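You operate a simulated robot arm through the tools that you are given. There is no shell and no other tool.

Carry out the task below with a simulated two-armed robot. There is one attempt and no reset: what you move stays moved.

TASK
Limit the valve lever to 60 with the stop pin, then prove it.
Fine: shut the lever, put the pin in that stop hole, open up to the pin, shut again.

Only the result counts: the job must be done as asked and must still hold three seconds after the hand-in. Knocking over, shifting, dropping, spilling or breaking anything else fails it.

THE ROBOT
Two 7-joint arms with two-finger parallel grippers on one trunk, on a base that moves. Base frame: it is fixed to the floor where the robot stands at the start and does not move with it; the origin is under the middle of the robot, x ahead of it, y to its left, z up. Readings come in mm, rad, newtons and seconds.
The left shoulder is at the start at [62, 198, 1129], the right one opposite. With the tool pointing down near the work surface each hand reaches from about 300 to 720 mm from the robot's upright axis, wherever it stands, measured 20 degrees to its own side. Places, roughly: lock screw [-900, 3300, 1100]; stop hole 30 [-1000, 3300, 1000]; stop hole 60 [-1000, 3300, 1000]; stop pin [-750, 3250, 1000]; valve lever [-1000, 3300, 1000]. Payload 1.57 kg a hand.
The TCP of each hand is the grasp point between the finger pads, 30 mm short of the fingertips. In the tool frame z runs along the fingers and y along their closing line. Largest opening 110 mm; finger width 24, thickness 12; the body of the gripper, 48 by 112 mm, starts 78 mm behind the TCP.
Orientation is that of the tool frame in the base frame, as a unit quaternion [w, x, y, z]. With the fingers straight down and closing along the base's y, the tool's x points along the base's -x, its y along +y and its z along -z.

THE INTERFACE
- The arms move only by the tool apply_moves. It takes "left_steps", "right_steps" or both (then of equal length, played together; a hand with none holds still); each is text: rows parted by semicolons, each of 7 numbers parted by spaces: the shift along the tool's x, y, z in units of 50 mm (1.0 is 50 mm), then the turn, a rotation vector about the tool's x, y, z in units of 6 degrees (1.0 is 6 degrees), then the closure in counts, from 0 (fully open) to 255 (shut). In form: x y z rx ry rz jaw; .... A call has 1 to 20 rows; each row shifts and turns the commanded pose from where the row before left it, along the tool's axes as they then stand. A call with a number of a shift or a turn outside -1 to 1 is refused whole. Rows are played at 5 a second. More than 50 mm and 0.15 rad between two rows, or a gripper value outside its range, and nothing of the call is played. Where a pose cannot be reached the arm comes as near as it can. A force on the tool above 50 N (or 10 N above the force at the start of the call, whichever is more), or a blocked arm, ends the call early, and 0.2 s more pass. The fingers move at their own pace (about 72 mm/s each) and stop on an object; they squeeze with about 35 N. The grip force told is the motor's: it shows also when the fingers shut on nothing. Time passes only in rows, and 0.2 s behind the last, so rows that do not move let the fingers close. It gives the time, the measured TCP pose, the force on the tool (base axes), the opening and the grip force at its end, in the units of the frame above (readings bear some noise), with the torque about the TCP (base axes, N m) and any sound that the robot's microphone picked up.
- Cameras (640 x 400 px; columns grow to the right, rows downward): "scene" is now at [113.5, 18.2, 1722.5]; the picture's right is [0.23, -0.97, 0.00], its down [-0.68, -0.16, -0.71] and it looks along [0.70, 0.17, -0.70] (base axes); focal length 293 px, centre (320, 200). "left" rides on the left gripper at [70, -16, -141] in its tool frame; the picture's right is [0.23, 0.97, 0.00], its down [-0.85, 0.20, -0.48] and it looks along [-0.47, 0.11, 0.88] (tool axes); focal length 222 px, centre (320, 200). "right" rides on the right gripper at [70, 16, -141] in its tool frame; the picture's right is [-0.23, 0.97, 0.00], its down [-0.86, -0.20, -0.48] and it looks along [-0.47, -0.11, 0.88] (tool axes); focal length 222 px, centre (320, 200). There is no depth. A picture from a camera that has moved, and an enlarged one, comes with that camera's place and axes in the base frame and with its lens.
- capture(camera): a new picture of that camera. It takes no simulated time.
- lift_body(by): slides the trunk up (or, below 0, down) by that many mm; the arms and the scene camera ride with it, the base frame stays. It gives what a move gives, with no picture.
- base_move(legs): drives the robot by 1 to 6 legs, each [ahead, left, turn to the left] in mm, mm and rad, along the robot's own axes; the way and the turn of a leg run together, so that a leg with both is an arc; at most 1500 mm and 3.142 rad a leg. The arms and the cameras ride along, it lands a little off, and it stops where it bumps. It gives what a move gives.
- pan_tilt(pan, tilt): turns the head with the scene camera to pan (to the left, within 1.501 rad either way) and tilt (down, from -0.506 to 1.204), counted from straight ahead of the robot. It gives what a move gives.
- enlarge(camera, box): a new picture of the part [left, top, right, bottom] of that camera's present view, enlarged. It takes no simulated time.
- finish_job(): hands the job in; it is judged then, once.

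Places have to be worked out from the pictures, the camera data and where the tool is seen. Open the grippers and draw the arms clear of the work before you hand the job in, unless the task says otherwise.

The tools are called after ">>>" by a JSON object that holds its "api" and its "payload". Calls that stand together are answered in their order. apply_moves: Moves the arms, as the interface text tells. Its arguments: {"type":"object","properties":{"left_steps":{"type":"string"},"right_steps":{"type":"string"}},"required":[]} The other tools are called the same way: lift_body (by) moves the trunk up or down; base_move (legs) drives the base; pan_tilt (pan, tilt) turns the head that bears the scene camera; capture (camera) takes a picture; enlarge (camera, box) takes an enlarged picture of a part of a camera's view; finish_job () hands the job in.

At the start:

```text
clock: 0.0
left_tool_pos: [513.6, 261.7, 1170.0]
left_tcp_rot: [-0.001, 0.0, 1.0, 0.001]
left_ft_force: [-0.4, 0.1, -0.1]
left_torque: [-0.02, 0.0, -0.01]
left_grip_width: 110.1
left_grip_force: 0.1
right_tool_pos: [358.6, -130.2, 1161.2]
right_tcp_rot: [0.0, 0.0, 1.0, -0.001]
right_ft_force: [0.4, -0.7, 0.3]
right_torque: [-0.04, 0.02, 0.02]
right_grip_width: 109.8
right_grip_force: 0.0
trunk travel left (down, up): [-725.0, 265.0]
robot x, y, heading: [-3.3, -1.9, 0.0]
head pan, tilt (commanded): [0.234, 0.773]
```

scene: 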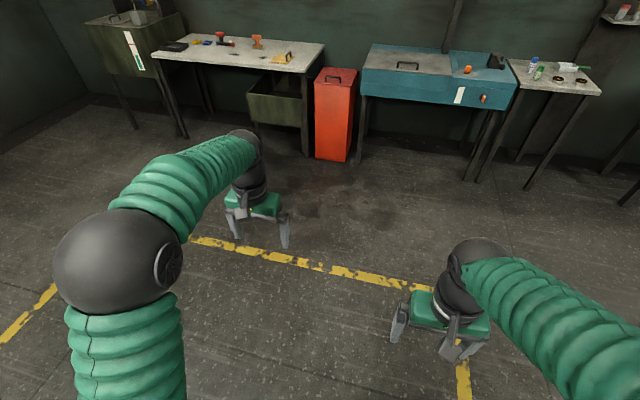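
right: 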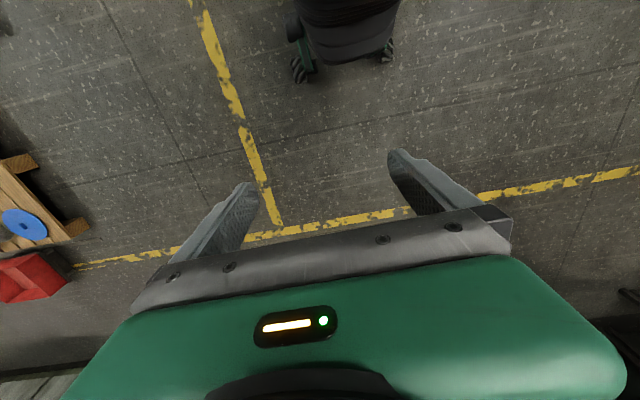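
left: 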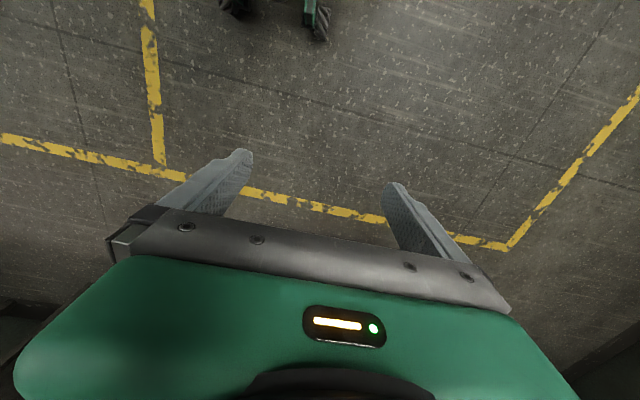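

The work is said to be about 3.3 m to my left and 1 m behind. I'll turn the head to the left to look at it before driving.

>>> {"api": "pan_tilt", "payload": {"pan": 1.5, "tilt": 0.35}}

```text
clock: 1.4
left_tool_pos: [513.2, 262.8, 1170.4]
left_tcp_rot: [0.0, 0.0, 1.0, 0.001]
left_ft_force: [0.4, -0.8, 0.6]
left_torque: [0.0, 0.0, 0.02]
left_grip_width: 110.0
left_grip_force: 0.1
right_tool_pos: [357.3, -128.4, 1160.8]
right_tcp_rot: [-0.001, 0.001, 1.0, -0.001]
right_ft_force: [0.0, -0.2, 0.4]
right_torque: [0.0, 0.06, 0.0]
right_grip_width: 109.9
right_grip_force: 0.0
trunk travel left (down, up): [-725.0, 265.0]
robot x, y, heading: [-3.4, 0.1, 0.001]
head pan, tilt (commanded): [1.499, 0.351]
```

Now a picture of the left side of the room.

>>> {"api": "capture", "payload": {"camera": "scene"}}

```text
taken
camera scene: at [40.6, 92.2, 1760.0], right [1.0, -0.07, 0.0], down [-0.03, -0.34, -0.94], along [0.07, 0.94, -0.34], focal length 293 px, centre (320, 200)
```

scene: 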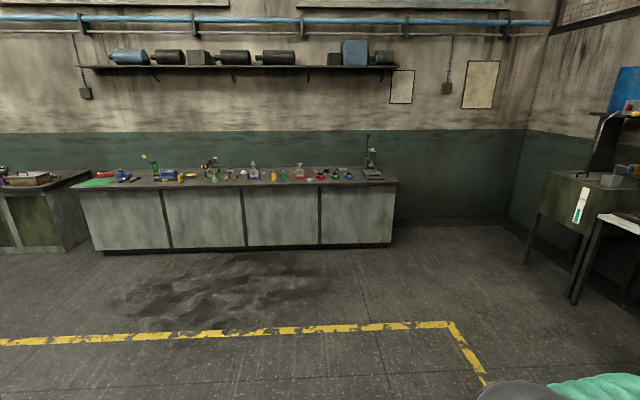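

The valve should be on the long bench at the wall, left half. I'll enlarge that part.

>>> {"api": "enlarge", "payload": {"camera": "scene", "box": [180, 140, 300, 215]}}

>>> {"api": "enlarge", "payload": {"camera": "scene", "box": [70, 130, 410, 260]}}

```text
5.33 times, centred on (240, 178) of scene
camera zoom: at [40.6, 92.2, 1760.0], right [1.0, -0.07, 0.0], down [-0.03, -0.34, -0.94], along [0.07, 0.94, -0.34], focal length 1560 px, centre (747, 320)
```

zoom: 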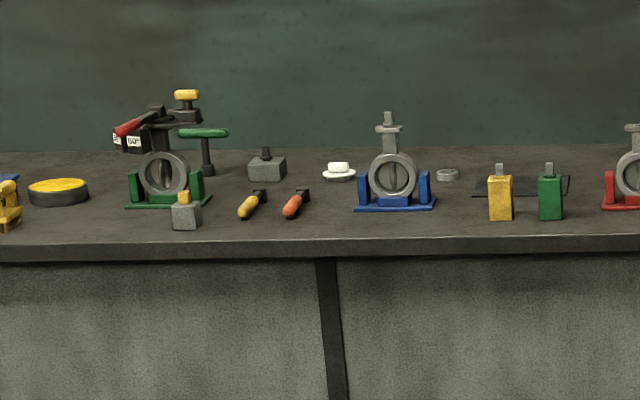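

```text
1.88 times, centred on (240, 195) of scene
camera zoom: at [40.6, 92.2, 1760.0], right [1.0, -0.07, 0.0], down [-0.03, -0.34, -0.94], along [0.07, 0.94, -0.34], focal length 551 px, centre (471, 209)
```

zoom: 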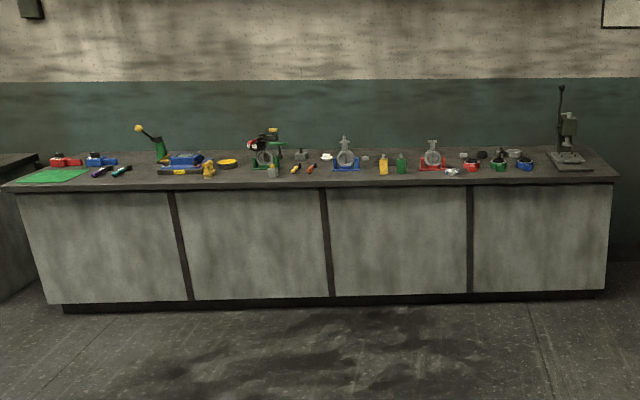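

The red-handled valve on a green foot with "60°" tags stands at about x -890, y 3200; the yellow knob by it is near the listed lock screw place. The floor between is clear, so I turn to face the bench and drive to about 1.1 m before it.

>>> {"api": "base_move", "payload": {"legs": [[0, 0, 1.571], [1400, 0, 0], [650, 850, 0]]}}

>>> {"api": "pan_tilt", "payload": {"pan": 0.0, "tilt": 0.6}}

>>> {"api": "capture", "payload": {"camera": "scene"}}

```text
clock: 17.3
left_tool_pos: [-1076.7, 2575.8, 1170.4]
left_tcp_rot: [-0.001, -0.707, 0.707, 0.001]
left_ft_force: [0.1, -0.1, 0.4]
left_torque: [-0.01, 0.03, -0.01]
left_grip_width: 109.9
left_grip_force: 0.0
right_tool_pos: [-685.7, 2420.0, 1161.9]
right_tcp_rot: [0.0, -0.706, 0.708, 0.0]
right_ft_force: [-0.1, -0.3, -0.4]
right_torque: [-0.02, 0.02, -0.01]
right_grip_width: 109.8
right_grip_force: 0.1
trunk travel left (down, up): [-725.0, 265.0]
robot x, y, heading: [-818.7, 2060.4, 1.567]
head pan, tilt (commanded): [1.499, 0.351]
```

```text
clock: 18.9
left_tool_pos: [-1078.6, 2575.2, 1170.2]
left_tcp_rot: [0.0, -0.706, 0.708, 0.0]
left_ft_force: [0.2, 0.6, -0.6]
left_torque: [0.0, -0.01, -0.02]
left_grip_width: 110.0
left_grip_force: 0.2
right_tool_pos: [-688.2, 2419.6, 1161.0]
right_tcp_rot: [0.0, 0.707, -0.707, 0.001]
right_ft_force: [1.0, 0.3, 0.1]
right_torque: [-0.02, -0.01, 0.0]
right_grip_width: 109.7
right_grip_force: 0.0
trunk travel left (down, up): [-725.0, 265.0]
robot x, y, heading: [-816.3, 2059.4, 1.571]
head pan, tilt (commanded): [0.0, 0.6]
```

```text
taken
camera scene: at [-817.7, 2182.9, 1737.2], right [1.0, 0.0, 0.0], down [0.0, -0.57, -0.82], along [0.0, 0.82, -0.57], focal length 293 px, centre (320, 200)
```

scene: 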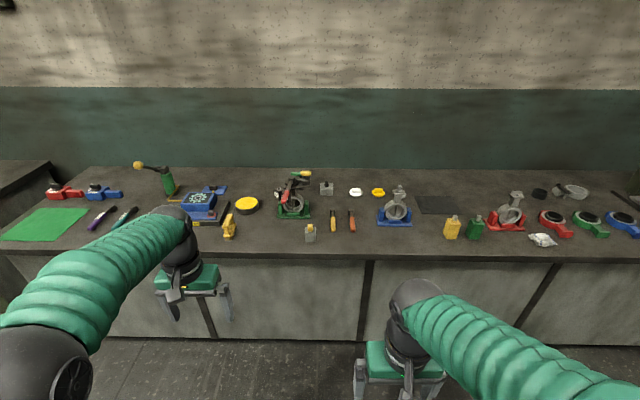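

The view is clear now. I'll enlarge the area around the red-handled valve.

>>> {"api": "enlarge", "payload": {"camera": "scene", "box": [260, 160, 356, 250]}}

>>> {"api": "enlarge", "payload": {"camera": "scene", "box": [270, 165, 320, 225]}}

>>> {"api": "enlarge", "payload": {"camera": "scene", "box": [300, 165, 440, 252]}}

```text
4.44 times, centred on (308, 205) of scene
camera zoom: at [-817.7, 2182.9, 1737.2], right [1.0, 0.0, 0.0], down [0.0, -0.57, -0.82], along [0.0, 0.82, -0.57], focal length 1300 px, centre (373, 178)
```

zoom: 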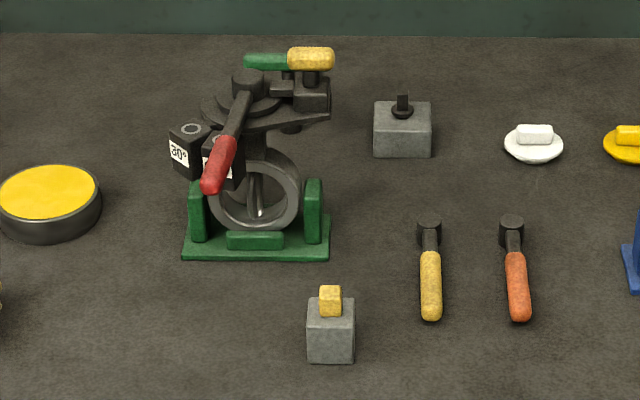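

```text
6.67 times, centred on (295, 195) of scene
camera zoom: at [-817.7, 2182.9, 1737.2], right [1.0, 0.0, 0.0], down [0.0, -0.57, -0.82], along [0.0, 0.82, -0.57], focal length 1950 px, centre (487, 233)
```

zoom: 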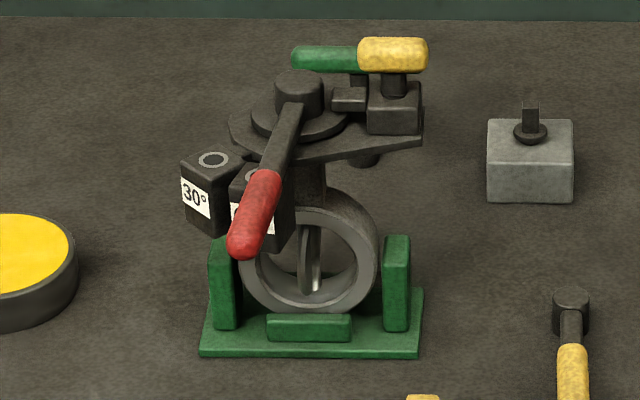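

```text
4.57 times, centred on (370, 208) of scene
camera zoom: at [-817.7, 2182.9, 1737.2], right [1.0, 0.0, 0.0], down [0.0, -0.57, -0.82], along [0.0, 0.82, -0.57], focal length 1338 px, centre (91, 161)
```

zoom: 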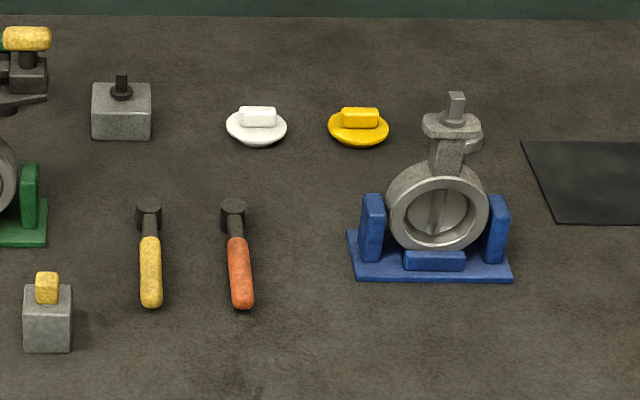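

The bench top works out at z ≈ 863 and the valve pivot at about [-946, 3348, 1063]; lever tip about [-968, 3171, 1053]. I raise the trunk so the hands clear everything (tallest thing about z 1110), then drive closer.

>>> {"api": "lift_body", "payload": {"by": 150}}

>>> {"api": "base_move", "payload": {"legs": [[560, 30, 0]]}}

>>> {"api": "pan_tilt", "payload": {"pan": 0.0, "tilt": 0.85}}

>>> {"api": "capture", "payload": {"camera": "scene"}}

>>> {"api": "capture", "payload": {"camera": "left"}}

>>> {"api": "capture", "payload": {"camera": "right"}}

```text
clock: 20.7
left_tool_pos: [-1078.5, 2576.1, 1321.1]
left_tcp_rot: [0.0, -0.706, 0.708, 0.001]
left_ft_force: [0.0, -0.3, -0.1]
left_torque: [0.02, -0.01, -0.01]
left_grip_width: 109.9
left_grip_force: 0.1
right_tool_pos: [-688.0, 2419.9, 1312.4]
right_tcp_rot: [0.0, -0.706, 0.708, 0.0]
right_ft_force: [0.1, 0.8, 0.3]
right_torque: [0.02, 0.01, -0.03]
right_grip_width: 109.9
right_grip_force: 0.0
trunk travel left (down, up): [-875.0, 115.0]
robot x, y, heading: [-817.7, 2062.6, 1.565]
head pan, tilt (commanded): [0.0, 0.6]
```

```text
clock: 23.9
left_tool_pos: [-1106.5, 3137.7, 1324.1]
left_tcp_rot: [0.001, -0.706, 0.709, 0.001]
left_ft_force: [0.1, 0.4, 0.4]
left_torque: [0.03, -0.01, -0.01]
left_grip_width: 110.1
left_grip_force: 0.0
right_tool_pos: [-714.1, 2979.9, 1312.0]
right_tcp_rot: [0.002, -0.706, 0.709, 0.001]
right_ft_force: [0.4, 0.6, 0.9]
right_torque: [0.01, 0.01, 0.0]
right_grip_width: 109.8
right_grip_force: 0.1
trunk travel left (down, up): [-875.0, 115.0]
robot x, y, heading: [-846.7, 2626.3, 1.569]
head pan, tilt (commanded): [0.0, 0.6]
```

```text
clock: 24.7
left_tool_pos: [-1105.5, 3138.3, 1321.1]
left_tcp_rot: [0.001, -0.706, 0.709, 0.0]
left_ft_force: [0.0, 0.0, 0.1]
left_torque: [0.0, 0.01, -0.03]
left_grip_width: 110.0
left_grip_force: 0.1
right_tool_pos: [-715.7, 2981.4, 1312.1]
right_tcp_rot: [0.002, -0.706, 0.708, 0.0]
right_ft_force: [0.2, 0.4, -0.2]
right_torque: [-0.02, 0.0, -0.01]
right_grip_width: 110.3
right_grip_force: 0.0
trunk travel left (down, up): [-875.0, 115.0]
robot x, y, heading: [-845.7, 2623.8, 1.568]
head pan, tilt (commanded): [0.0, 0.85]
```

```text
taken
camera scene: at [-845.8, 2735.3, 1866.4], right [1.0, 0.0, 0.0], down [0.0, -0.75, -0.66], along [0.0, 0.66, -0.75], focal length 293 px, centre (320, 200)
```

scene: 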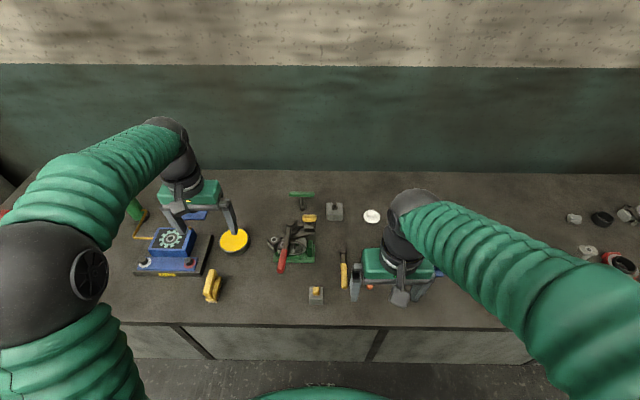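

```text
taken
camera left: at [-1088.9, 3068.3, 1462.9], right [-0.97, -0.22, 0.0], down [-0.2, 0.86, 0.48], along [-0.11, 0.47, -0.88], focal length 222 px, centre (320, 200)
```

left: 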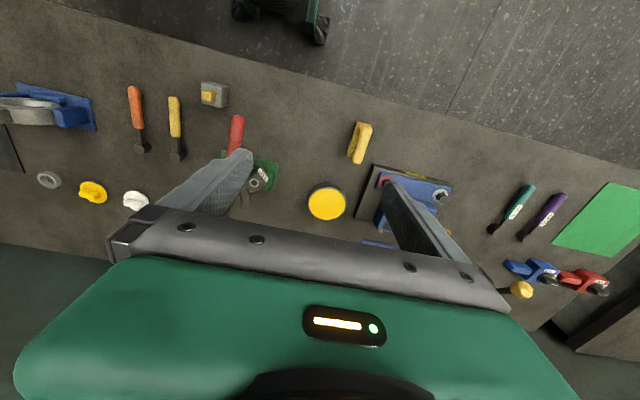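

```text
taken
camera right: at [-733.4, 2912.0, 1454.2], right [-0.97, 0.23, 0.0], down [0.2, 0.85, 0.48], along [0.11, 0.47, -0.88], focal length 222 px, centre (320, 200)
```

right: 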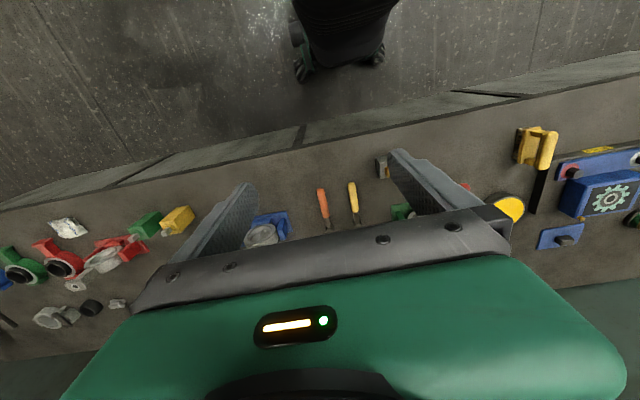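

I'll enlarge the valve region from the scene camera at this steeper view, and the tools nearby.

>>> {"api": "enlarge", "payload": {"camera": "scene", "box": [255, 180, 360, 310]}}

>>> {"api": "enlarge", "payload": {"camera": "scene", "box": [262, 185, 326, 277]}}

>>> {"api": "enlarge", "payload": {"camera": "left", "box": [120, 70, 280, 220]}}

```text
3.08 times, centred on (308, 245) of scene
camera zoom: at [-845.8, 2735.3, 1866.4], right [1.0, 0.0, 0.0], down [0.0, -0.75, -0.66], along [0.0, 0.66, -0.75], focal length 900 px, centre (358, 62)
```

zoom: 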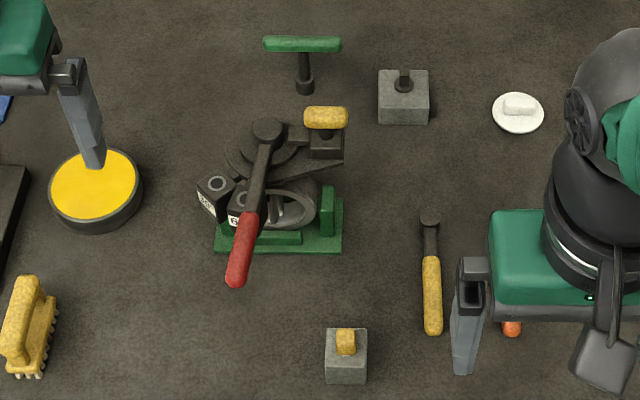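

```text
4.35 times, centred on (294, 231) of scene
camera zoom: at [-845.8, 2735.3, 1866.4], right [1.0, 0.0, 0.0], down [0.0, -0.75, -0.66], along [0.0, 0.66, -0.75], focal length 1272 px, centre (433, 65)
```

zoom: 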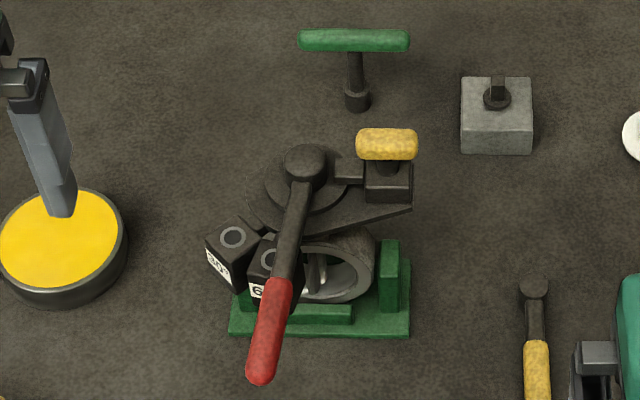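

```text
2.67 times, centred on (200, 145) of left
camera zoom: at [-1088.9, 3068.3, 1462.9], right [-0.97, -0.22, 0.0], down [-0.2, 0.86, 0.48], along [-0.11, 0.47, -0.88], focal length 592 px, centre (640, 347)
```

zoom: 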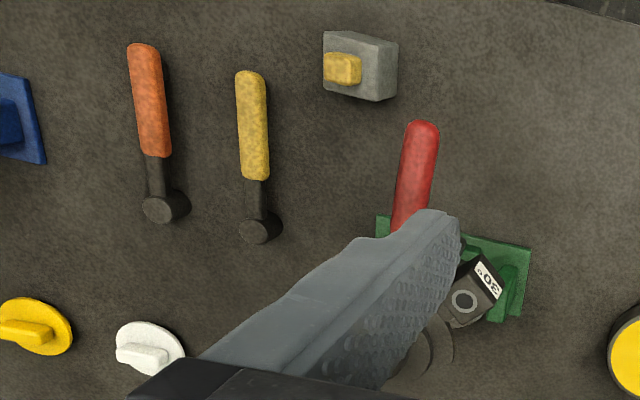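

The pivot triangulates to about [-946, 3332, 1069], hole 30 to [-1000, 3281, 1045] and hole 60 to about [-971, 3263, 1045]; the lever now stands open, past hole 60. I drive 85 mm nearer so that everything is in reach, then use the hand camera for close views of the pin candidates.

>>> {"api": "base_move", "payload": {"legs": [[85, 40, 0]]}}

>>> {"api": "apply_moves", "payload": {"left_steps": "0 -1 0 0 0 0 0; 0 -1 0 0 0 0 0; 0 -1 0 0 0 0 0; 0.5 -1 0 0 0 0 0; 1 -0.6 0 0 0 0 0; 0.7 0 0 0 0 0 0", "right_steps": "0 -1 0 0 0 0 0; 0 -1 0 0 0 0 0; 0.5 -1 0 0 0 0 0; 1 0 0 0 0 0 0; 0 0 0 0 0 0 0; 0 0 0 0 0 0 0"}}

>>> {"api": "capture", "payload": {"camera": "left"}}

>>> {"api": "capture", "payload": {"camera": "scene"}}

```text
clock: 25.8
left_tool_pos: [-1130.0, 3211.5, 1330.0]
left_tcp_rot: [0.001, -0.705, 0.709, 0.008]
left_ft_force: [0.2, 0.6, 0.4]
left_torque: [-0.02, 0.09, 0.0]
left_grip_width: 109.9
left_grip_force: 0.1
right_tool_pos: [-739.6, 3054.5, 1314.8]
right_tcp_rot: [0.002, -0.705, 0.709, 0.008]
right_ft_force: [0.9, 0.0, 0.1]
right_torque: [0.0, 0.03, -0.02]
right_grip_width: 110.0
right_grip_force: 0.1
trunk travel left (down, up): [-875.0, 115.0]
robot x, y, heading: [-883.0, 2708.2, 1.569]
head pan, tilt (commanded): [0.0, 0.85]
```

```text
refused: row 3 steps farther than a row can; nothing moved
```

```text
taken
camera left: at [-1111.0, 3139.6, 1470.4], right [-0.98, -0.22, 0.01], down [-0.19, 0.85, 0.49], along [-0.11, 0.48, -0.87], focal length 222 px, centre (320, 200)
```

left: 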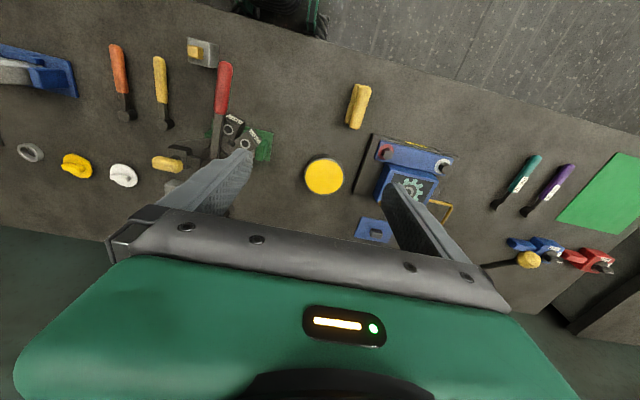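

```text
taken
camera scene: at [-869.7, 2801.8, 1867.5], right [1.0, 0.0, -0.01], down [-0.01, -0.74, -0.67], along [0.0, 0.67, -0.74], focal length 293 px, centre (320, 200)
```

scene: 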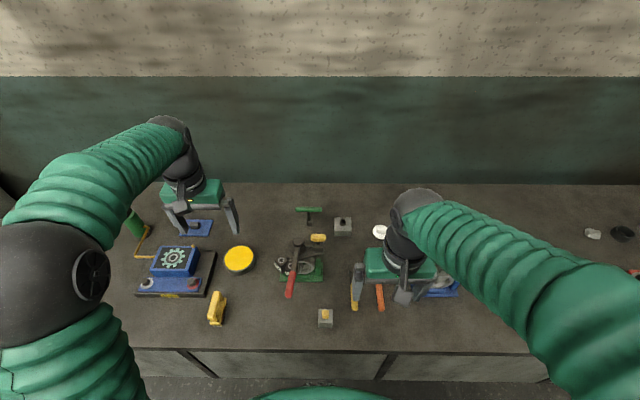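

The multi-axis row was too long (norm over 50 mm). The body also looked still settling after the drive, so I re-read with a small legal move: left hand toward the valve front, keeping its height.

>>> {"api": "apply_moves", "payload": {"left_steps": "0 0 0 0 0 0 0; 0 -0.95 0 0 0 0 0; 0 -0.95 0 0 0 0 0; 0 -0.95 0 0 0 0 0; 0.6 -0.7 0 0 0 0 0; 0.9 0 0 0 0 0 0; 0.7 0 0 0 0 0 0", "right_steps": "0 0 0 0 0 0 0; 0 -0.95 0 0 0 0 0; 0 -0.95 0 0 0 0 0; 0.6 -0.7 0 0 0 0 0; 0.9 0 0 0 0 0 0; 0 0 0 0 0 0 0; 0 0 0 0 0 0 0"}}

>>> {"api": "capture", "payload": {"camera": "left"}}

>>> {"api": "capture", "payload": {"camera": "scene"}}

```text
clock: 27.4
left_tool_pos: [-969.5, 3113.4, 1322.2]
left_tcp_rot: [0.003, -0.705, 0.71, 0.0]
left_ft_force: [-0.3, 0.4, -1.0]
left_torque: [0.02, 0.0, 0.0]
left_grip_width: 109.9
left_grip_force: 0.1
right_tool_pos: [-627.4, 2989.2, 1312.2]
right_tcp_rot: [0.002, -0.705, 0.709, -0.001]
right_ft_force: [0.2, -0.2, -0.7]
right_torque: [-0.03, 0.0, -0.04]
right_grip_width: 109.9
right_grip_force: 0.0
trunk travel left (down, up): [-875.0, 115.0]
robot x, y, heading: [-886.3, 2714.8, 1.568]
head pan, tilt (commanded): [0.0, 0.85]
```

```text
taken
camera left: at [-952.5, 3043.1, 1463.7], right [-0.97, -0.22, 0.0], down [-0.2, 0.85, 0.48], along [-0.1, 0.47, -0.88], focal length 222 px, centre (320, 200)
```

left: 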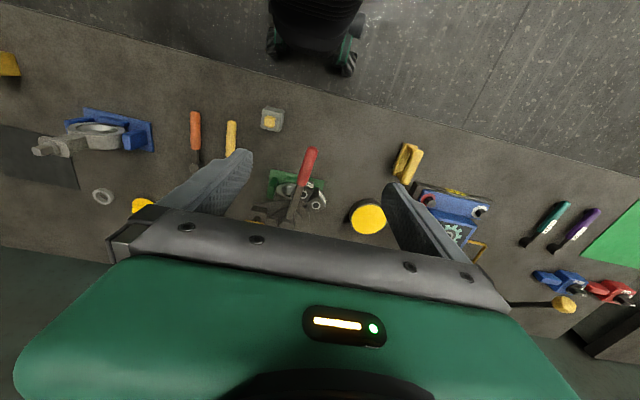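

```text
taken
camera scene: at [-895.3, 2820.2, 1866.3], right [1.0, 0.0, 0.01], down [0.0, -0.75, -0.66], along [0.01, 0.66, -0.75], focal length 293 px, centre (320, 200)
```

scene: 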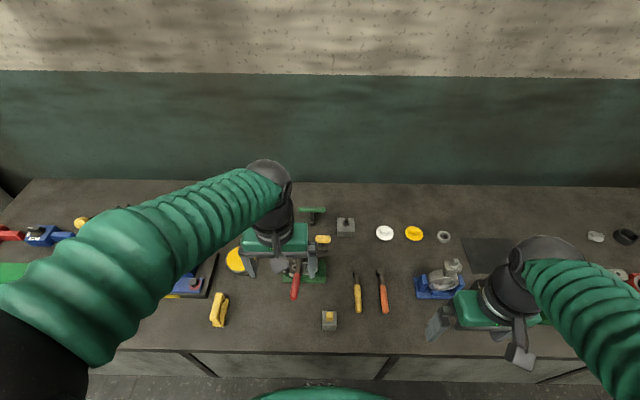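

Now close-ups from the left hand camera over the valve and the pin candidates.

>>> {"api": "enlarge", "payload": {"camera": "left", "box": [180, 90, 350, 240]}}

>>> {"api": "enlarge", "payload": {"camera": "left", "box": [250, 130, 340, 235]}}

>>> {"api": "enlarge", "payload": {"camera": "scene", "box": [300, 195, 400, 340]}}

```text
2.67 times, centred on (265, 165) of left
camera zoom: at [-952.5, 3043.1, 1463.7], right [-0.97, -0.22, 0.0], down [-0.2, 0.85, 0.48], along [-0.1, 0.47, -0.88], focal length 592 px, centre (467, 293)
```

zoom: 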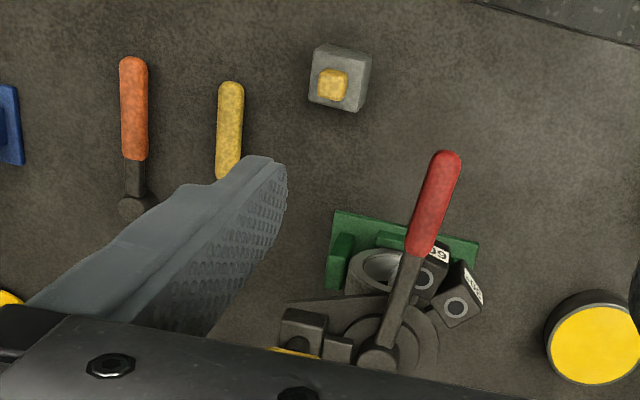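

```text
3.81 times, centred on (295, 182) of left
camera zoom: at [-952.5, 3043.1, 1463.7], right [-0.97, -0.22, 0.0], down [-0.2, 0.85, 0.48], along [-0.1, 0.47, -0.88], focal length 846 px, centre (415, 267)
```

zoom: 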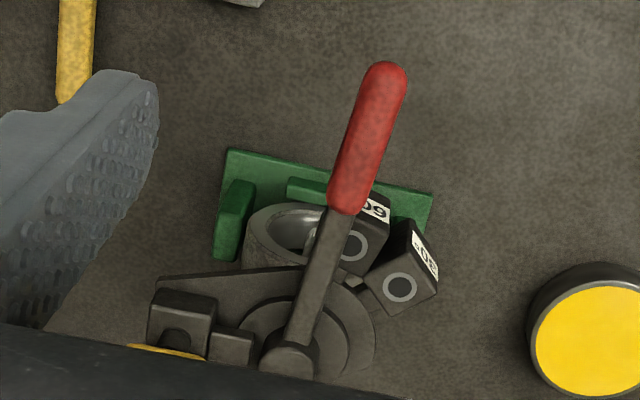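

```text
2.76 times, centred on (350, 268) of scene
camera zoom: at [-895.3, 2820.2, 1866.3], right [1.0, 0.0, 0.01], down [0.0, -0.75, -0.66], along [0.01, 0.66, -0.75], focal length 807 px, centre (237, 14)
```

zoom: 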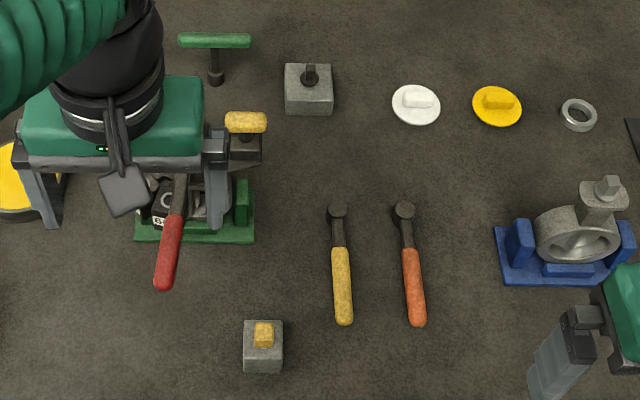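

The ring positions agree from two views: hole 60 at about [-967, 3264, 1045], hole 30 at about [-998, 3284, 1045]. Next I look closely at the grey block with the yellow head, moving the left hand over to it while staying high.

>>> {"api": "apply_moves", "payload": {"left_steps": "0 -0.95 0 0 0 0 0; 0 -0.95 0 0 0 0 0; 0.6 -0.5 0 0 0 0 0; 0 0 0.95 0 0 0 0; 0 0 0.95 0 0 0 0; 0 0 0.95 0 0 0 0; 0 0 0 0 0 0 0"}}

>>> {"api": "capture", "payload": {"camera": "left"}}

>>> {"api": "enlarge", "payload": {"camera": "left", "box": [230, 80, 410, 200]}}

```text
clock: 29.0
left_tool_pos: [-844.8, 3082.3, 1179.9]
left_tcp_rot: [0.001, -0.706, 0.709, 0.003]
left_ft_force: [0.5, -0.3, -0.3]
left_torque: [0.01, 0.01, 0.01]
left_grip_width: 110.0
left_grip_force: 0.2
right_tool_pos: [-621.7, 2990.0, 1311.8]
right_tcp_rot: [0.001, -0.705, 0.71, 0.001]
right_ft_force: [0.9, 0.0, -0.2]
right_torque: [0.01, 0.0, 0.01]
right_grip_width: 110.0
right_grip_force: 0.0
trunk travel left (down, up): [-875.0, 115.0]
robot x, y, heading: [-884.8, 2711.6, 1.564]
head pan, tilt (commanded): [0.0, 0.85]
```

```text
taken
camera left: at [-826.4, 3010.7, 1321.1], right [-0.98, -0.22, 0.0], down [-0.19, 0.85, 0.48], along [-0.11, 0.47, -0.88], focal length 222 px, centre (320, 200)
```

left: 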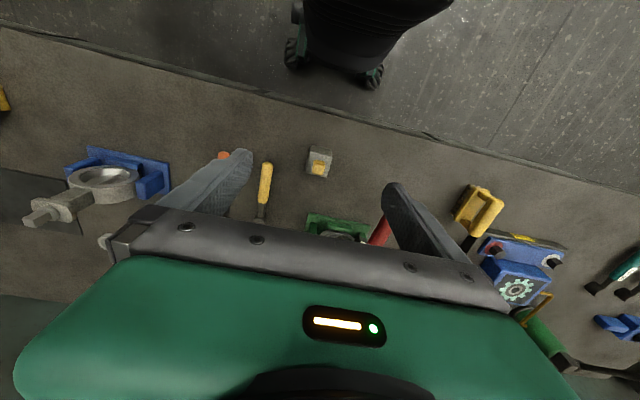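

```text
3.33 times, centred on (320, 140) of left
camera zoom: at [-826.4, 3010.7, 1321.1], right [-0.98, -0.22, 0.0], down [-0.19, 0.85, 0.48], along [-0.11, 0.47, -0.88], focal length 740 px, centre (320, 400)
```

zoom: 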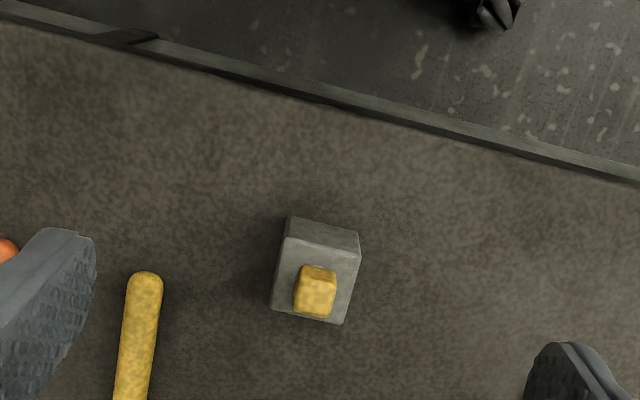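

Enlarging seems to re-render with true detail, so I zoom hard with the scene camera on the two grey blocks, the yellow-handled tool and the valve head.

>>> {"api": "enlarge", "payload": {"camera": "scene", "box": [310, 300, 350, 335]}}

>>> {"api": "enlarge", "payload": {"camera": "scene", "box": [325, 205, 365, 240]}}

>>> {"api": "enlarge", "payload": {"camera": "scene", "box": [340, 260, 400, 320]}}

>>> {"api": "capture", "payload": {"camera": "scene"}}

```text
11.43 times, centred on (330, 318) of scene
camera zoom: at [-881.7, 2819.8, 1866.5], right [1.0, 0.0, 0.0], down [0.0, -0.75, -0.66], along [0.0, 0.66, -0.75], focal length 3344 px, centre (206, -1143)
```

zoom: 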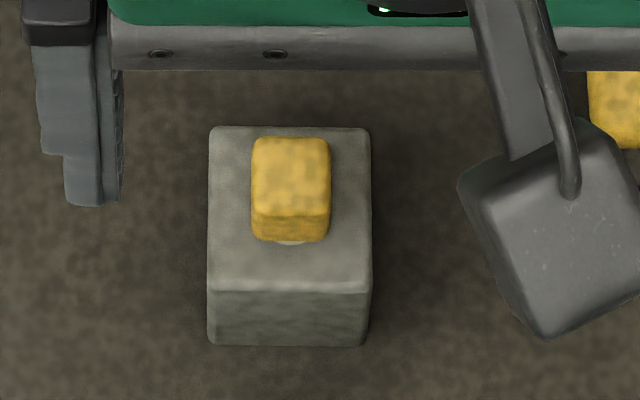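

```text
11.43 times, centred on (345, 222) of scene
camera zoom: at [-881.7, 2819.8, 1866.5], right [1.0, 0.0, 0.0], down [0.0, -0.75, -0.66], along [0.0, 0.66, -0.75], focal length 3344 px, centre (34, -57)
```

zoom: 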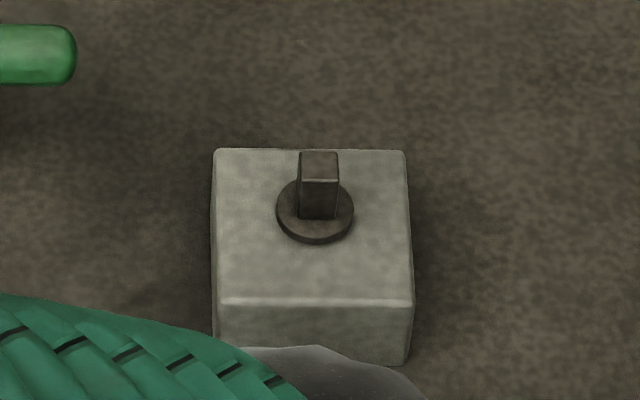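

```text
6.67 times, centred on (370, 290) of scene
camera zoom: at [-881.7, 2819.8, 1866.5], right [1.0, 0.0, 0.0], down [0.0, -0.75, -0.66], along [0.0, 0.66, -0.75], focal length 1950 px, centre (-13, -400)
```

zoom: 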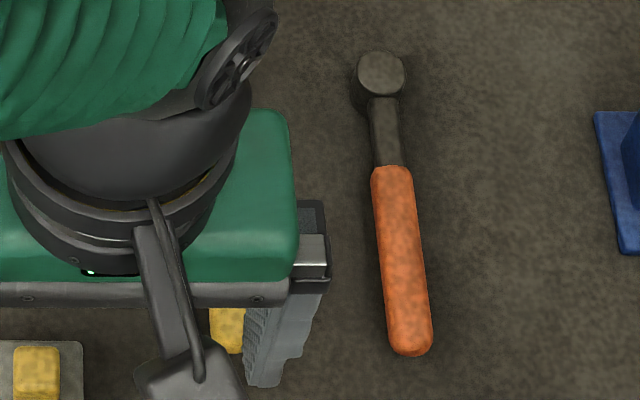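

```text
taken
camera scene: at [-881.7, 2819.8, 1866.5], right [1.0, 0.0, 0.0], down [0.0, -0.75, -0.66], along [0.0, 0.66, -0.75], focal length 293 px, centre (320, 200)
```

scene: 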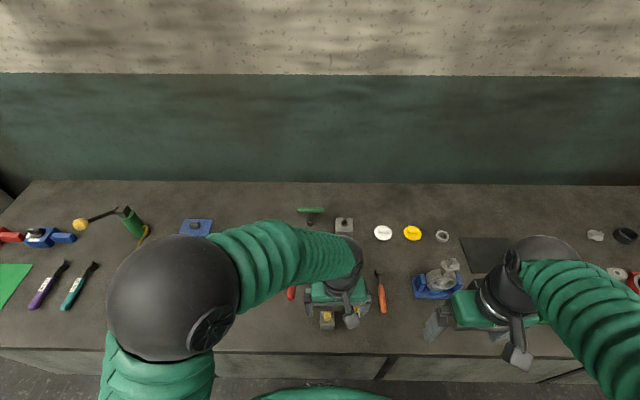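

The front grey block clearly holds a pin: a yellow ~22 mm head over a pale collar/shaft, block top ≈ z 913; the rear block holds a square-headed bolt, so the front one is the stop pin. I clear the left hand up and to the left to zoom on the valve head.

>>> {"api": "apply_moves", "payload": {"left_steps": "0 0 -0.98 0 0 0 0; 0 0 -0.98 0 0 0 0; 0 0 -0.98 0 0 0 0; 0.3 0.9 0 0 0 0 0; 0.3 0.9 0 0 0 0 0; 0.3 0.9 0 0 0 0 0; 0 0.95 0 0 0 0 0; 0 0.95 0 0 0 0 0; 0 0.95 0 0 0 0 0; 0 0 0 0 0 0 0"}}

>>> {"api": "capture", "payload": {"camera": "scene"}}

>>> {"api": "enlarge", "payload": {"camera": "scene", "box": [270, 215, 345, 310]}}

>>> {"api": "enlarge", "payload": {"camera": "scene", "box": [274, 240, 324, 280]}}

```text
clock: 31.2
left_tool_pos: [-1122.2, 3039.4, 1325.3]
left_tcp_rot: [0.0, -0.706, 0.709, 0.001]
left_ft_force: [0.3, 0.6, 0.2]
left_torque: [-0.01, 0.0, 0.0]
left_grip_width: 110.1
left_grip_force: 0.2
right_tool_pos: [-622.2, 2989.6, 1311.0]
right_tcp_rot: [0.0, -0.706, 0.709, 0.001]
right_ft_force: [-0.9, -0.6, 0.6]
right_torque: [-0.03, -0.04, -0.03]
right_grip_width: 109.9
right_grip_force: 0.1
trunk travel left (down, up): [-875.0, 115.0]
robot x, y, heading: [-882.9, 2711.1, 1.572]
head pan, tilt (commanded): [0.0, 0.85]
```

```text
taken
camera scene: at [-884.7, 2820.0, 1866.4], right [1.0, 0.0, 0.0], down [0.0, -0.75, -0.66], along [0.0, 0.66, -0.75], focal length 293 px, centre (320, 200)
```

scene: 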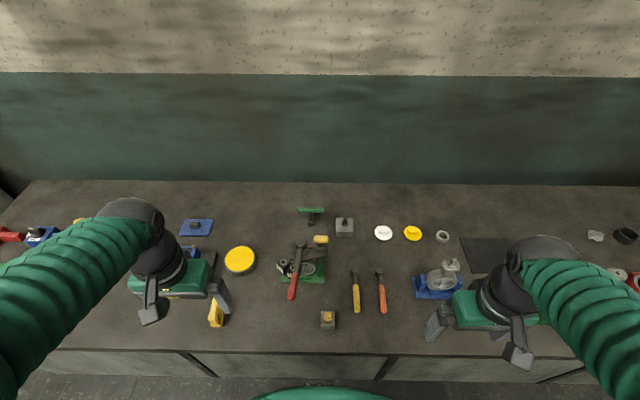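

```text
4.21 times, centred on (308, 262) of scene
camera zoom: at [-884.7, 2820.0, 1866.4], right [1.0, 0.0, 0.0], down [0.0, -0.75, -0.66], along [0.0, 0.66, -0.75], focal length 1232 px, centre (373, -63)
```

zoom: 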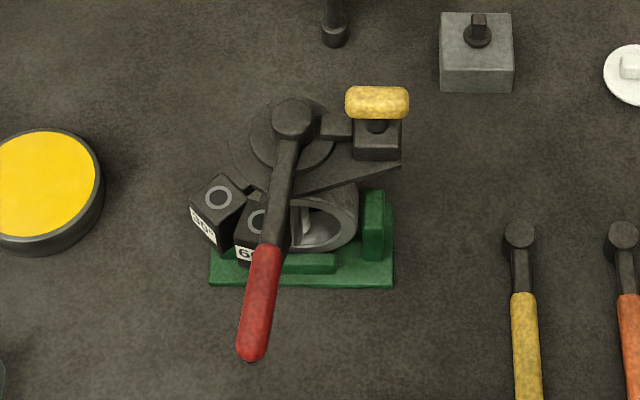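

```text
10.00 times, centred on (299, 260) of scene
camera zoom: at [-884.7, 2820.0, 1866.4], right [1.0, 0.0, 0.0], down [0.0, -0.75, -0.66], along [0.0, 0.66, -0.75], focal length 2926 px, centre (530, -400)
```

zoom: 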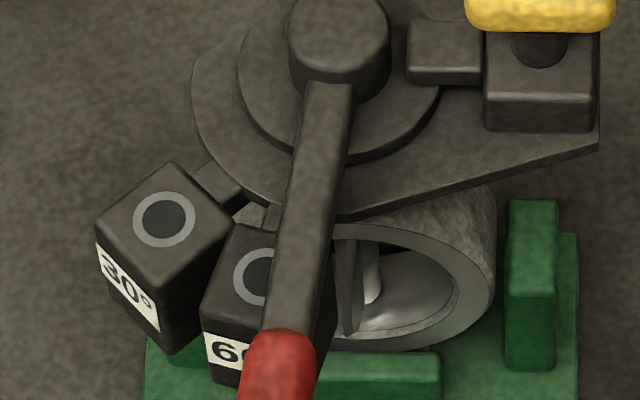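

The lock screw is a clamp bearing on the lever hub; I'll find out by a gentle push whether the lever is free. The holes look ~17 mm wide, hole 60 at about [-965, 3263]. I bring the left hand, jaw shut, to the right side of the red handle.

>>> {"api": "apply_moves", "payload": {"left_steps": "-0.453 -0.723 0 0 0 0 255; -0.453 -0.723 0 0 0 0 255; -0.453 -0.723 0 0 0 0 255; -0.453 -0.723 0 0 0 0 255; -0.453 -0.723 0 0 0 0 255; -0.453 -0.723 0 0 0 0 255; 0 0 0.85 0 0 0 255; 0 0 0.85 0 0 0 255; 0 0 0.85 0 0 0 255; 0 0 0.85 0 0 0 255; 0 0 0 0 0 0 255"}}

>>> {"api": "capture", "payload": {"camera": "left"}}

>>> {"api": "enlarge", "payload": {"camera": "scene", "box": [250, 210, 360, 330]}}

```text
clock: 33.6
left_tool_pos: [-900.4, 3173.4, 1157.2]
left_tcp_rot: [-0.001, -0.704, 0.71, 0.002]
left_ft_force: [0.1, 0.0, -0.4]
left_torque: [0.04, 0.02, -0.02]
left_grip_width: 0.1
left_grip_force: 21.4
right_tool_pos: [-617.4, 2988.8, 1310.8]
right_tcp_rot: [0.0, -0.706, 0.709, 0.004]
right_ft_force: [0.2, -0.1, -0.6]
right_torque: [0.02, -0.03, 0.02]
right_grip_width: 109.9
right_grip_force: 0.1
trunk travel left (down, up): [-875.0, 115.0]
robot x, y, heading: [-882.2, 2708.6, 1.563]
head pan, tilt (commanded): [0.0, 0.85]
```

```text
taken
camera left: at [-882.8, 3103.8, 1298.9], right [-0.98, -0.22, 0.0], down [-0.19, 0.86, 0.48], along [-0.11, 0.47, -0.88], focal length 222 px, centre (320, 200)
```

left: 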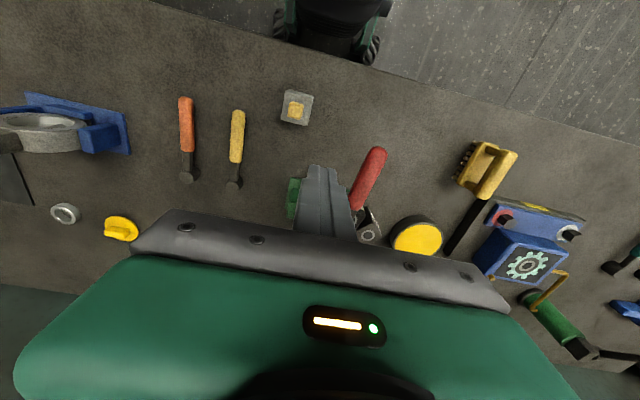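

```text
3.33 times, centred on (305, 270) of scene
camera zoom: at [-880.3, 2820.9, 1866.4], right [1.0, 0.0, 0.0], down [0.0, -0.75, -0.66], along [0.0, 0.66, -0.75], focal length 975 px, centre (370, -33)
```

zoom: 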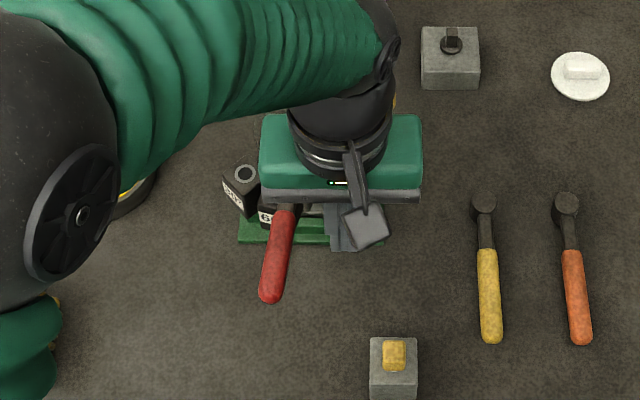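

The fingers are shut and on the right of the handle. I go down to handle height (TCP z ≈ 1066) and start a slow push to the left to feel whether the lever is free.

>>> {"api": "apply_moves", "payload": {"left_steps": "0 0 0.9 0 0 0 255; 0 0 0.9 0 0 0 255; 0 0.3 0 0 0 0 255; 0 0.3 0 0 0 0 255; 0 0.2 0 0 0 0 255; 0 0 0 0 0 0 255"}}

>>> {"api": "enlarge", "payload": {"camera": "scene", "box": [250, 210, 360, 330]}}

>>> {"api": "enlarge", "payload": {"camera": "left", "box": [270, 130, 430, 250]}}

```text
clock: 35.0
left_tool_pos: [-941.9, 3175.8, 1067.0]
left_tcp_rot: [-0.001, -0.705, 0.709, 0.002]
left_ft_force: [0.1, -0.7, 0.0]
left_torque: [0.0, -0.01, 0.0]
left_grip_width: 0.1
left_grip_force: 21.2
right_tool_pos: [-618.6, 2990.6, 1311.1]
right_tcp_rot: [0.0, -0.705, 0.709, 0.001]
right_ft_force: [-0.6, 0.4, 0.1]
right_torque: [0.02, 0.0, 0.02]
right_grip_width: 109.8
right_grip_force: 0.0
trunk travel left (down, up): [-875.0, 115.0]
robot x, y, heading: [-883.4, 2710.8, 1.57]
head pan, tilt (commanded): [0.0, 0.85]
```

```text
3.33 times, centred on (305, 270) of scene
camera zoom: at [-880.9, 2821.9, 1866.3], right [1.0, 0.0, 0.0], down [0.0, -0.75, -0.66], along [0.0, 0.66, -0.75], focal length 975 px, centre (370, -33)
```

zoom: 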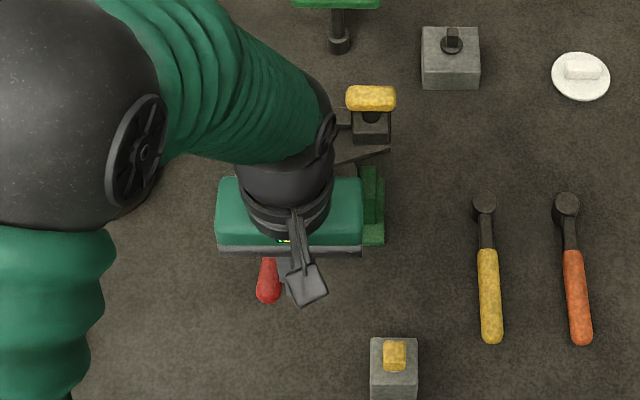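

```text
3.33 times, centred on (350, 190) of left
camera zoom: at [-924.5, 3105.9, 1207.7], right [-0.98, -0.22, 0.0], down [-0.19, 0.86, 0.48], along [-0.11, 0.47, -0.88], focal length 740 px, centre (220, 233)
```

zoom: 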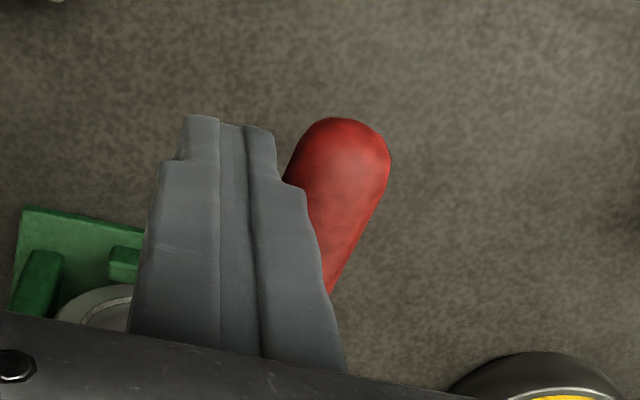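

The finger pair is right beside the handle with no force yet. I push a few millimetres at a time and watch the force.

>>> {"api": "apply_moves", "payload": {"left_steps": "0 0.1 0 0 0 0 255; 0 0.1 0 0 0 0 255; 0 0.1 0 0 0 0 255; 0 0.1 0 0 0 0 255; 0 0 0 0 0 0 255"}}

>>> {"api": "enlarge", "payload": {"camera": "left", "box": [270, 130, 430, 250]}}

```text
clock: 36.2
left_tool_pos: [-962.5, 3175.4, 1066.8]
left_tcp_rot: [0.0, -0.705, 0.709, 0.003]
left_ft_force: [1.2, 0.2, 0.2]
left_torque: [0.0, -0.03, -0.02]
left_grip_width: 0.2
left_grip_force: 20.9
right_tool_pos: [-618.2, 2990.2, 1311.7]
right_tcp_rot: [0.0, -0.706, 0.708, 0.002]
right_ft_force: [-0.3, 0.2, 0.4]
right_torque: [0.0, -0.02, 0.01]
right_grip_width: 110.0
right_grip_force: 0.0
trunk travel left (down, up): [-875.0, 115.0]
robot x, y, heading: [-885.7, 2713.3, 1.564]
head pan, tilt (commanded): [0.0, 0.85]
```

```text
3.33 times, centred on (350, 190) of left
camera zoom: at [-944.0, 3105.5, 1207.8], right [-0.98, -0.22, 0.0], down [-0.19, 0.86, 0.48], along [-0.11, 0.47, -0.88], focal length 740 px, centre (220, 233)
```

zoom: 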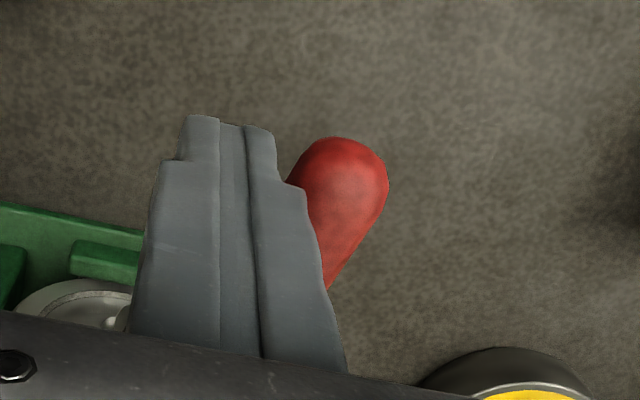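

The lever moves freely at about 1 N, so the lock screw isn't clamping. I continue pushing along the arc around the pivot toward shut (lever pointing left), stopping at about 80° of swing.

>>> {"api": "apply_moves", "payload": {"left_steps": "-0.095 0.135 0 0 0 0 255; -0.095 0.135 0 0 0 0 255; -0.08 0.25 0 0 0 0 255; -0.08 0.25 0 0 0 0 255; -0.12 0.24 0 0 0 0 255; -0.12 0.24 0 0 0 0 255; -0.16 0.21 0 0 0 0 255; -0.16 0.21 0 0 0 0 255; -0.19 0.18 0 0 0 0 255; -0.19 0.18 0 0 0 0 255; -0.22 0.15 0 0 0 0 255; -0.22 0.15 0 0 0 0 255; -0.24 0.1 0 0 0 0 255; -0.24 0.1 0 0 0 0 255; 0 0 0 0 0 0 255"}}

>>> {"api": "capture", "payload": {"camera": "left"}}

>>> {"api": "enlarge", "payload": {"camera": "scene", "box": [230, 200, 340, 330]}}

```text
clock: 39.4
left_tool_pos: [-1088.2, 3288.2, 1068.9]
left_tcp_rot: [0.0, -0.705, 0.709, 0.003]
left_ft_force: [0.3, 0.3, 0.2]
left_torque: [0.0, 0.01, 0.02]
left_grip_width: 0.1
left_grip_force: 21.5
right_tool_pos: [-618.9, 2991.6, 1312.0]
right_tcp_rot: [0.001, -0.705, 0.709, 0.001]
right_ft_force: [0.4, -0.4, -0.8]
right_torque: [0.0, 0.01, -0.02]
right_grip_width: 109.9
right_grip_force: 0.1
trunk travel left (down, up): [-875.0, 115.0]
robot x, y, heading: [-880.0, 2709.7, 1.568]
head pan, tilt (commanded): [0.0, 0.85]
```

```text
taken
camera left: at [-1071.2, 3217.4, 1209.3], right [-0.98, -0.22, 0.0], down [-0.19, 0.85, 0.48], along [-0.11, 0.47, -0.88], focal length 222 px, centre (320, 200)
```

left: 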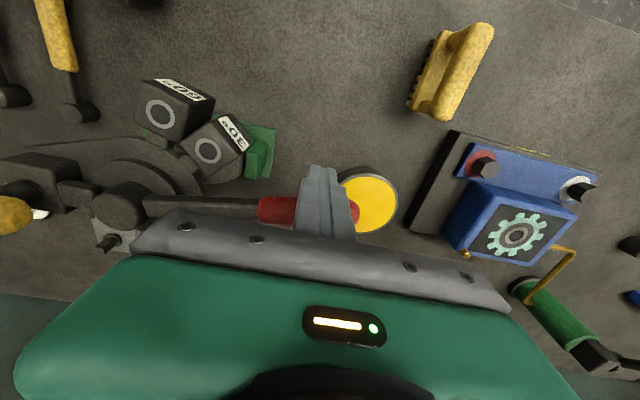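

```text
3.08 times, centred on (285, 265) of scene
camera zoom: at [-882.1, 2821.8, 1866.3], right [1.0, 0.0, 0.0], down [0.0, -0.75, -0.66], along [0.0, 0.66, -0.75], focal length 900 px, centre (428, 0)
```

zoom: 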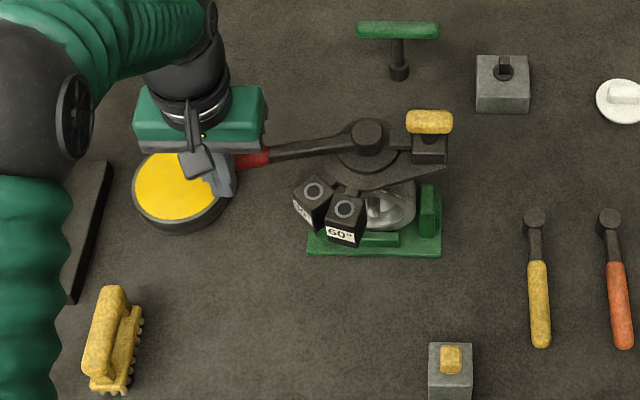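

The lever is now about 10° short of pointing straight left. I push the rest in 4–5 mm steps and watch for the shut stop.

>>> {"api": "apply_moves", "payload": {"left_steps": "-0.1 0.03 0 0 0 0 255; -0.1 0.03 0 0 0 0 255; -0.1 0.02 0 0 0 0 255; -0.1 0.02 0 0 0 0 255; 0 0 0 0 0 0 255"}}

>>> {"api": "enlarge", "payload": {"camera": "scene", "box": [230, 200, 340, 330]}}

```text
clock: 40.6
left_tool_pos: [-1094.1, 3307.2, 1067.1]
left_tcp_rot: [0.0, -0.705, 0.709, 0.002]
left_ft_force: [1.1, -1.1, -0.3]
left_torque: [0.0, -0.03, 0.0]
left_grip_width: 0.2
left_grip_force: 21.3
right_tool_pos: [-619.2, 2990.8, 1310.5]
right_tcp_rot: [0.001, -0.705, 0.709, 0.001]
right_ft_force: [-0.1, -0.5, -0.1]
right_torque: [-0.02, 0.01, -0.01]
right_grip_width: 109.9
right_grip_force: 0.0
trunk travel left (down, up): [-875.0, 115.0]
robot x, y, heading: [-884.2, 2712.7, 1.565]
head pan, tilt (commanded): [0.0, 0.85]
```

```text
3.08 times, centred on (285, 265) of scene
camera zoom: at [-882.2, 2821.8, 1866.3], right [1.0, 0.0, 0.0], down [0.0, -0.75, -0.66], along [0.0, 0.66, -0.75], focal length 900 px, centre (428, 0)
```

zoom: 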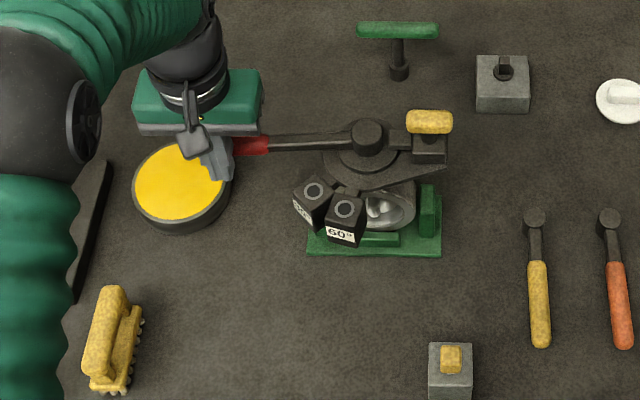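

Nearly straight left now and still under 2 N. I keep pushing in 4 mm steps until the stop shows in the force.

>>> {"api": "apply_moves", "payload": {"left_steps": "-0.08 0 0 0 0 0 255; -0.08 0 0 0 0 0 255; -0.08 0 0 0 0 0 255; 0 0 0 0 0 0 255"}}

>>> {"api": "enlarge", "payload": {"camera": "scene", "box": [230, 200, 340, 330]}}

```text
clock: 41.6
left_tool_pos: [-1095.3, 3317.1, 1068.0]
left_tcp_rot: [0.0, -0.705, 0.709, 0.002]
left_ft_force: [0.1, -4.3, -1.7]
left_torque: [-0.09, 0.07, -0.01]
left_grip_width: 0.0
left_grip_force: 21.2
right_tool_pos: [-620.1, 2990.8, 1311.6]
right_tcp_rot: [0.0, -0.706, 0.709, 0.001]
right_ft_force: [0.5, 0.5, 0.7]
right_torque: [0.0, -0.01, -0.01]
right_grip_width: 110.0
right_grip_force: 0.1
trunk travel left (down, up): [-875.0, 115.0]
robot x, y, heading: [-885.3, 2712.3, 1.571]
head pan, tilt (commanded): [0.0, 0.85]
```

```text
3.08 times, centred on (285, 265) of scene
camera zoom: at [-883.0, 2821.0, 1866.3], right [1.0, 0.0, 0.0], down [0.0, -0.75, -0.66], along [0.0, 0.66, -0.75], focal length 900 px, centre (428, 0)
```

zoom: 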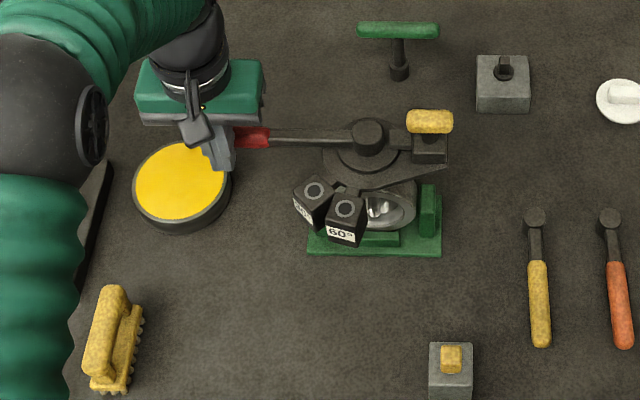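

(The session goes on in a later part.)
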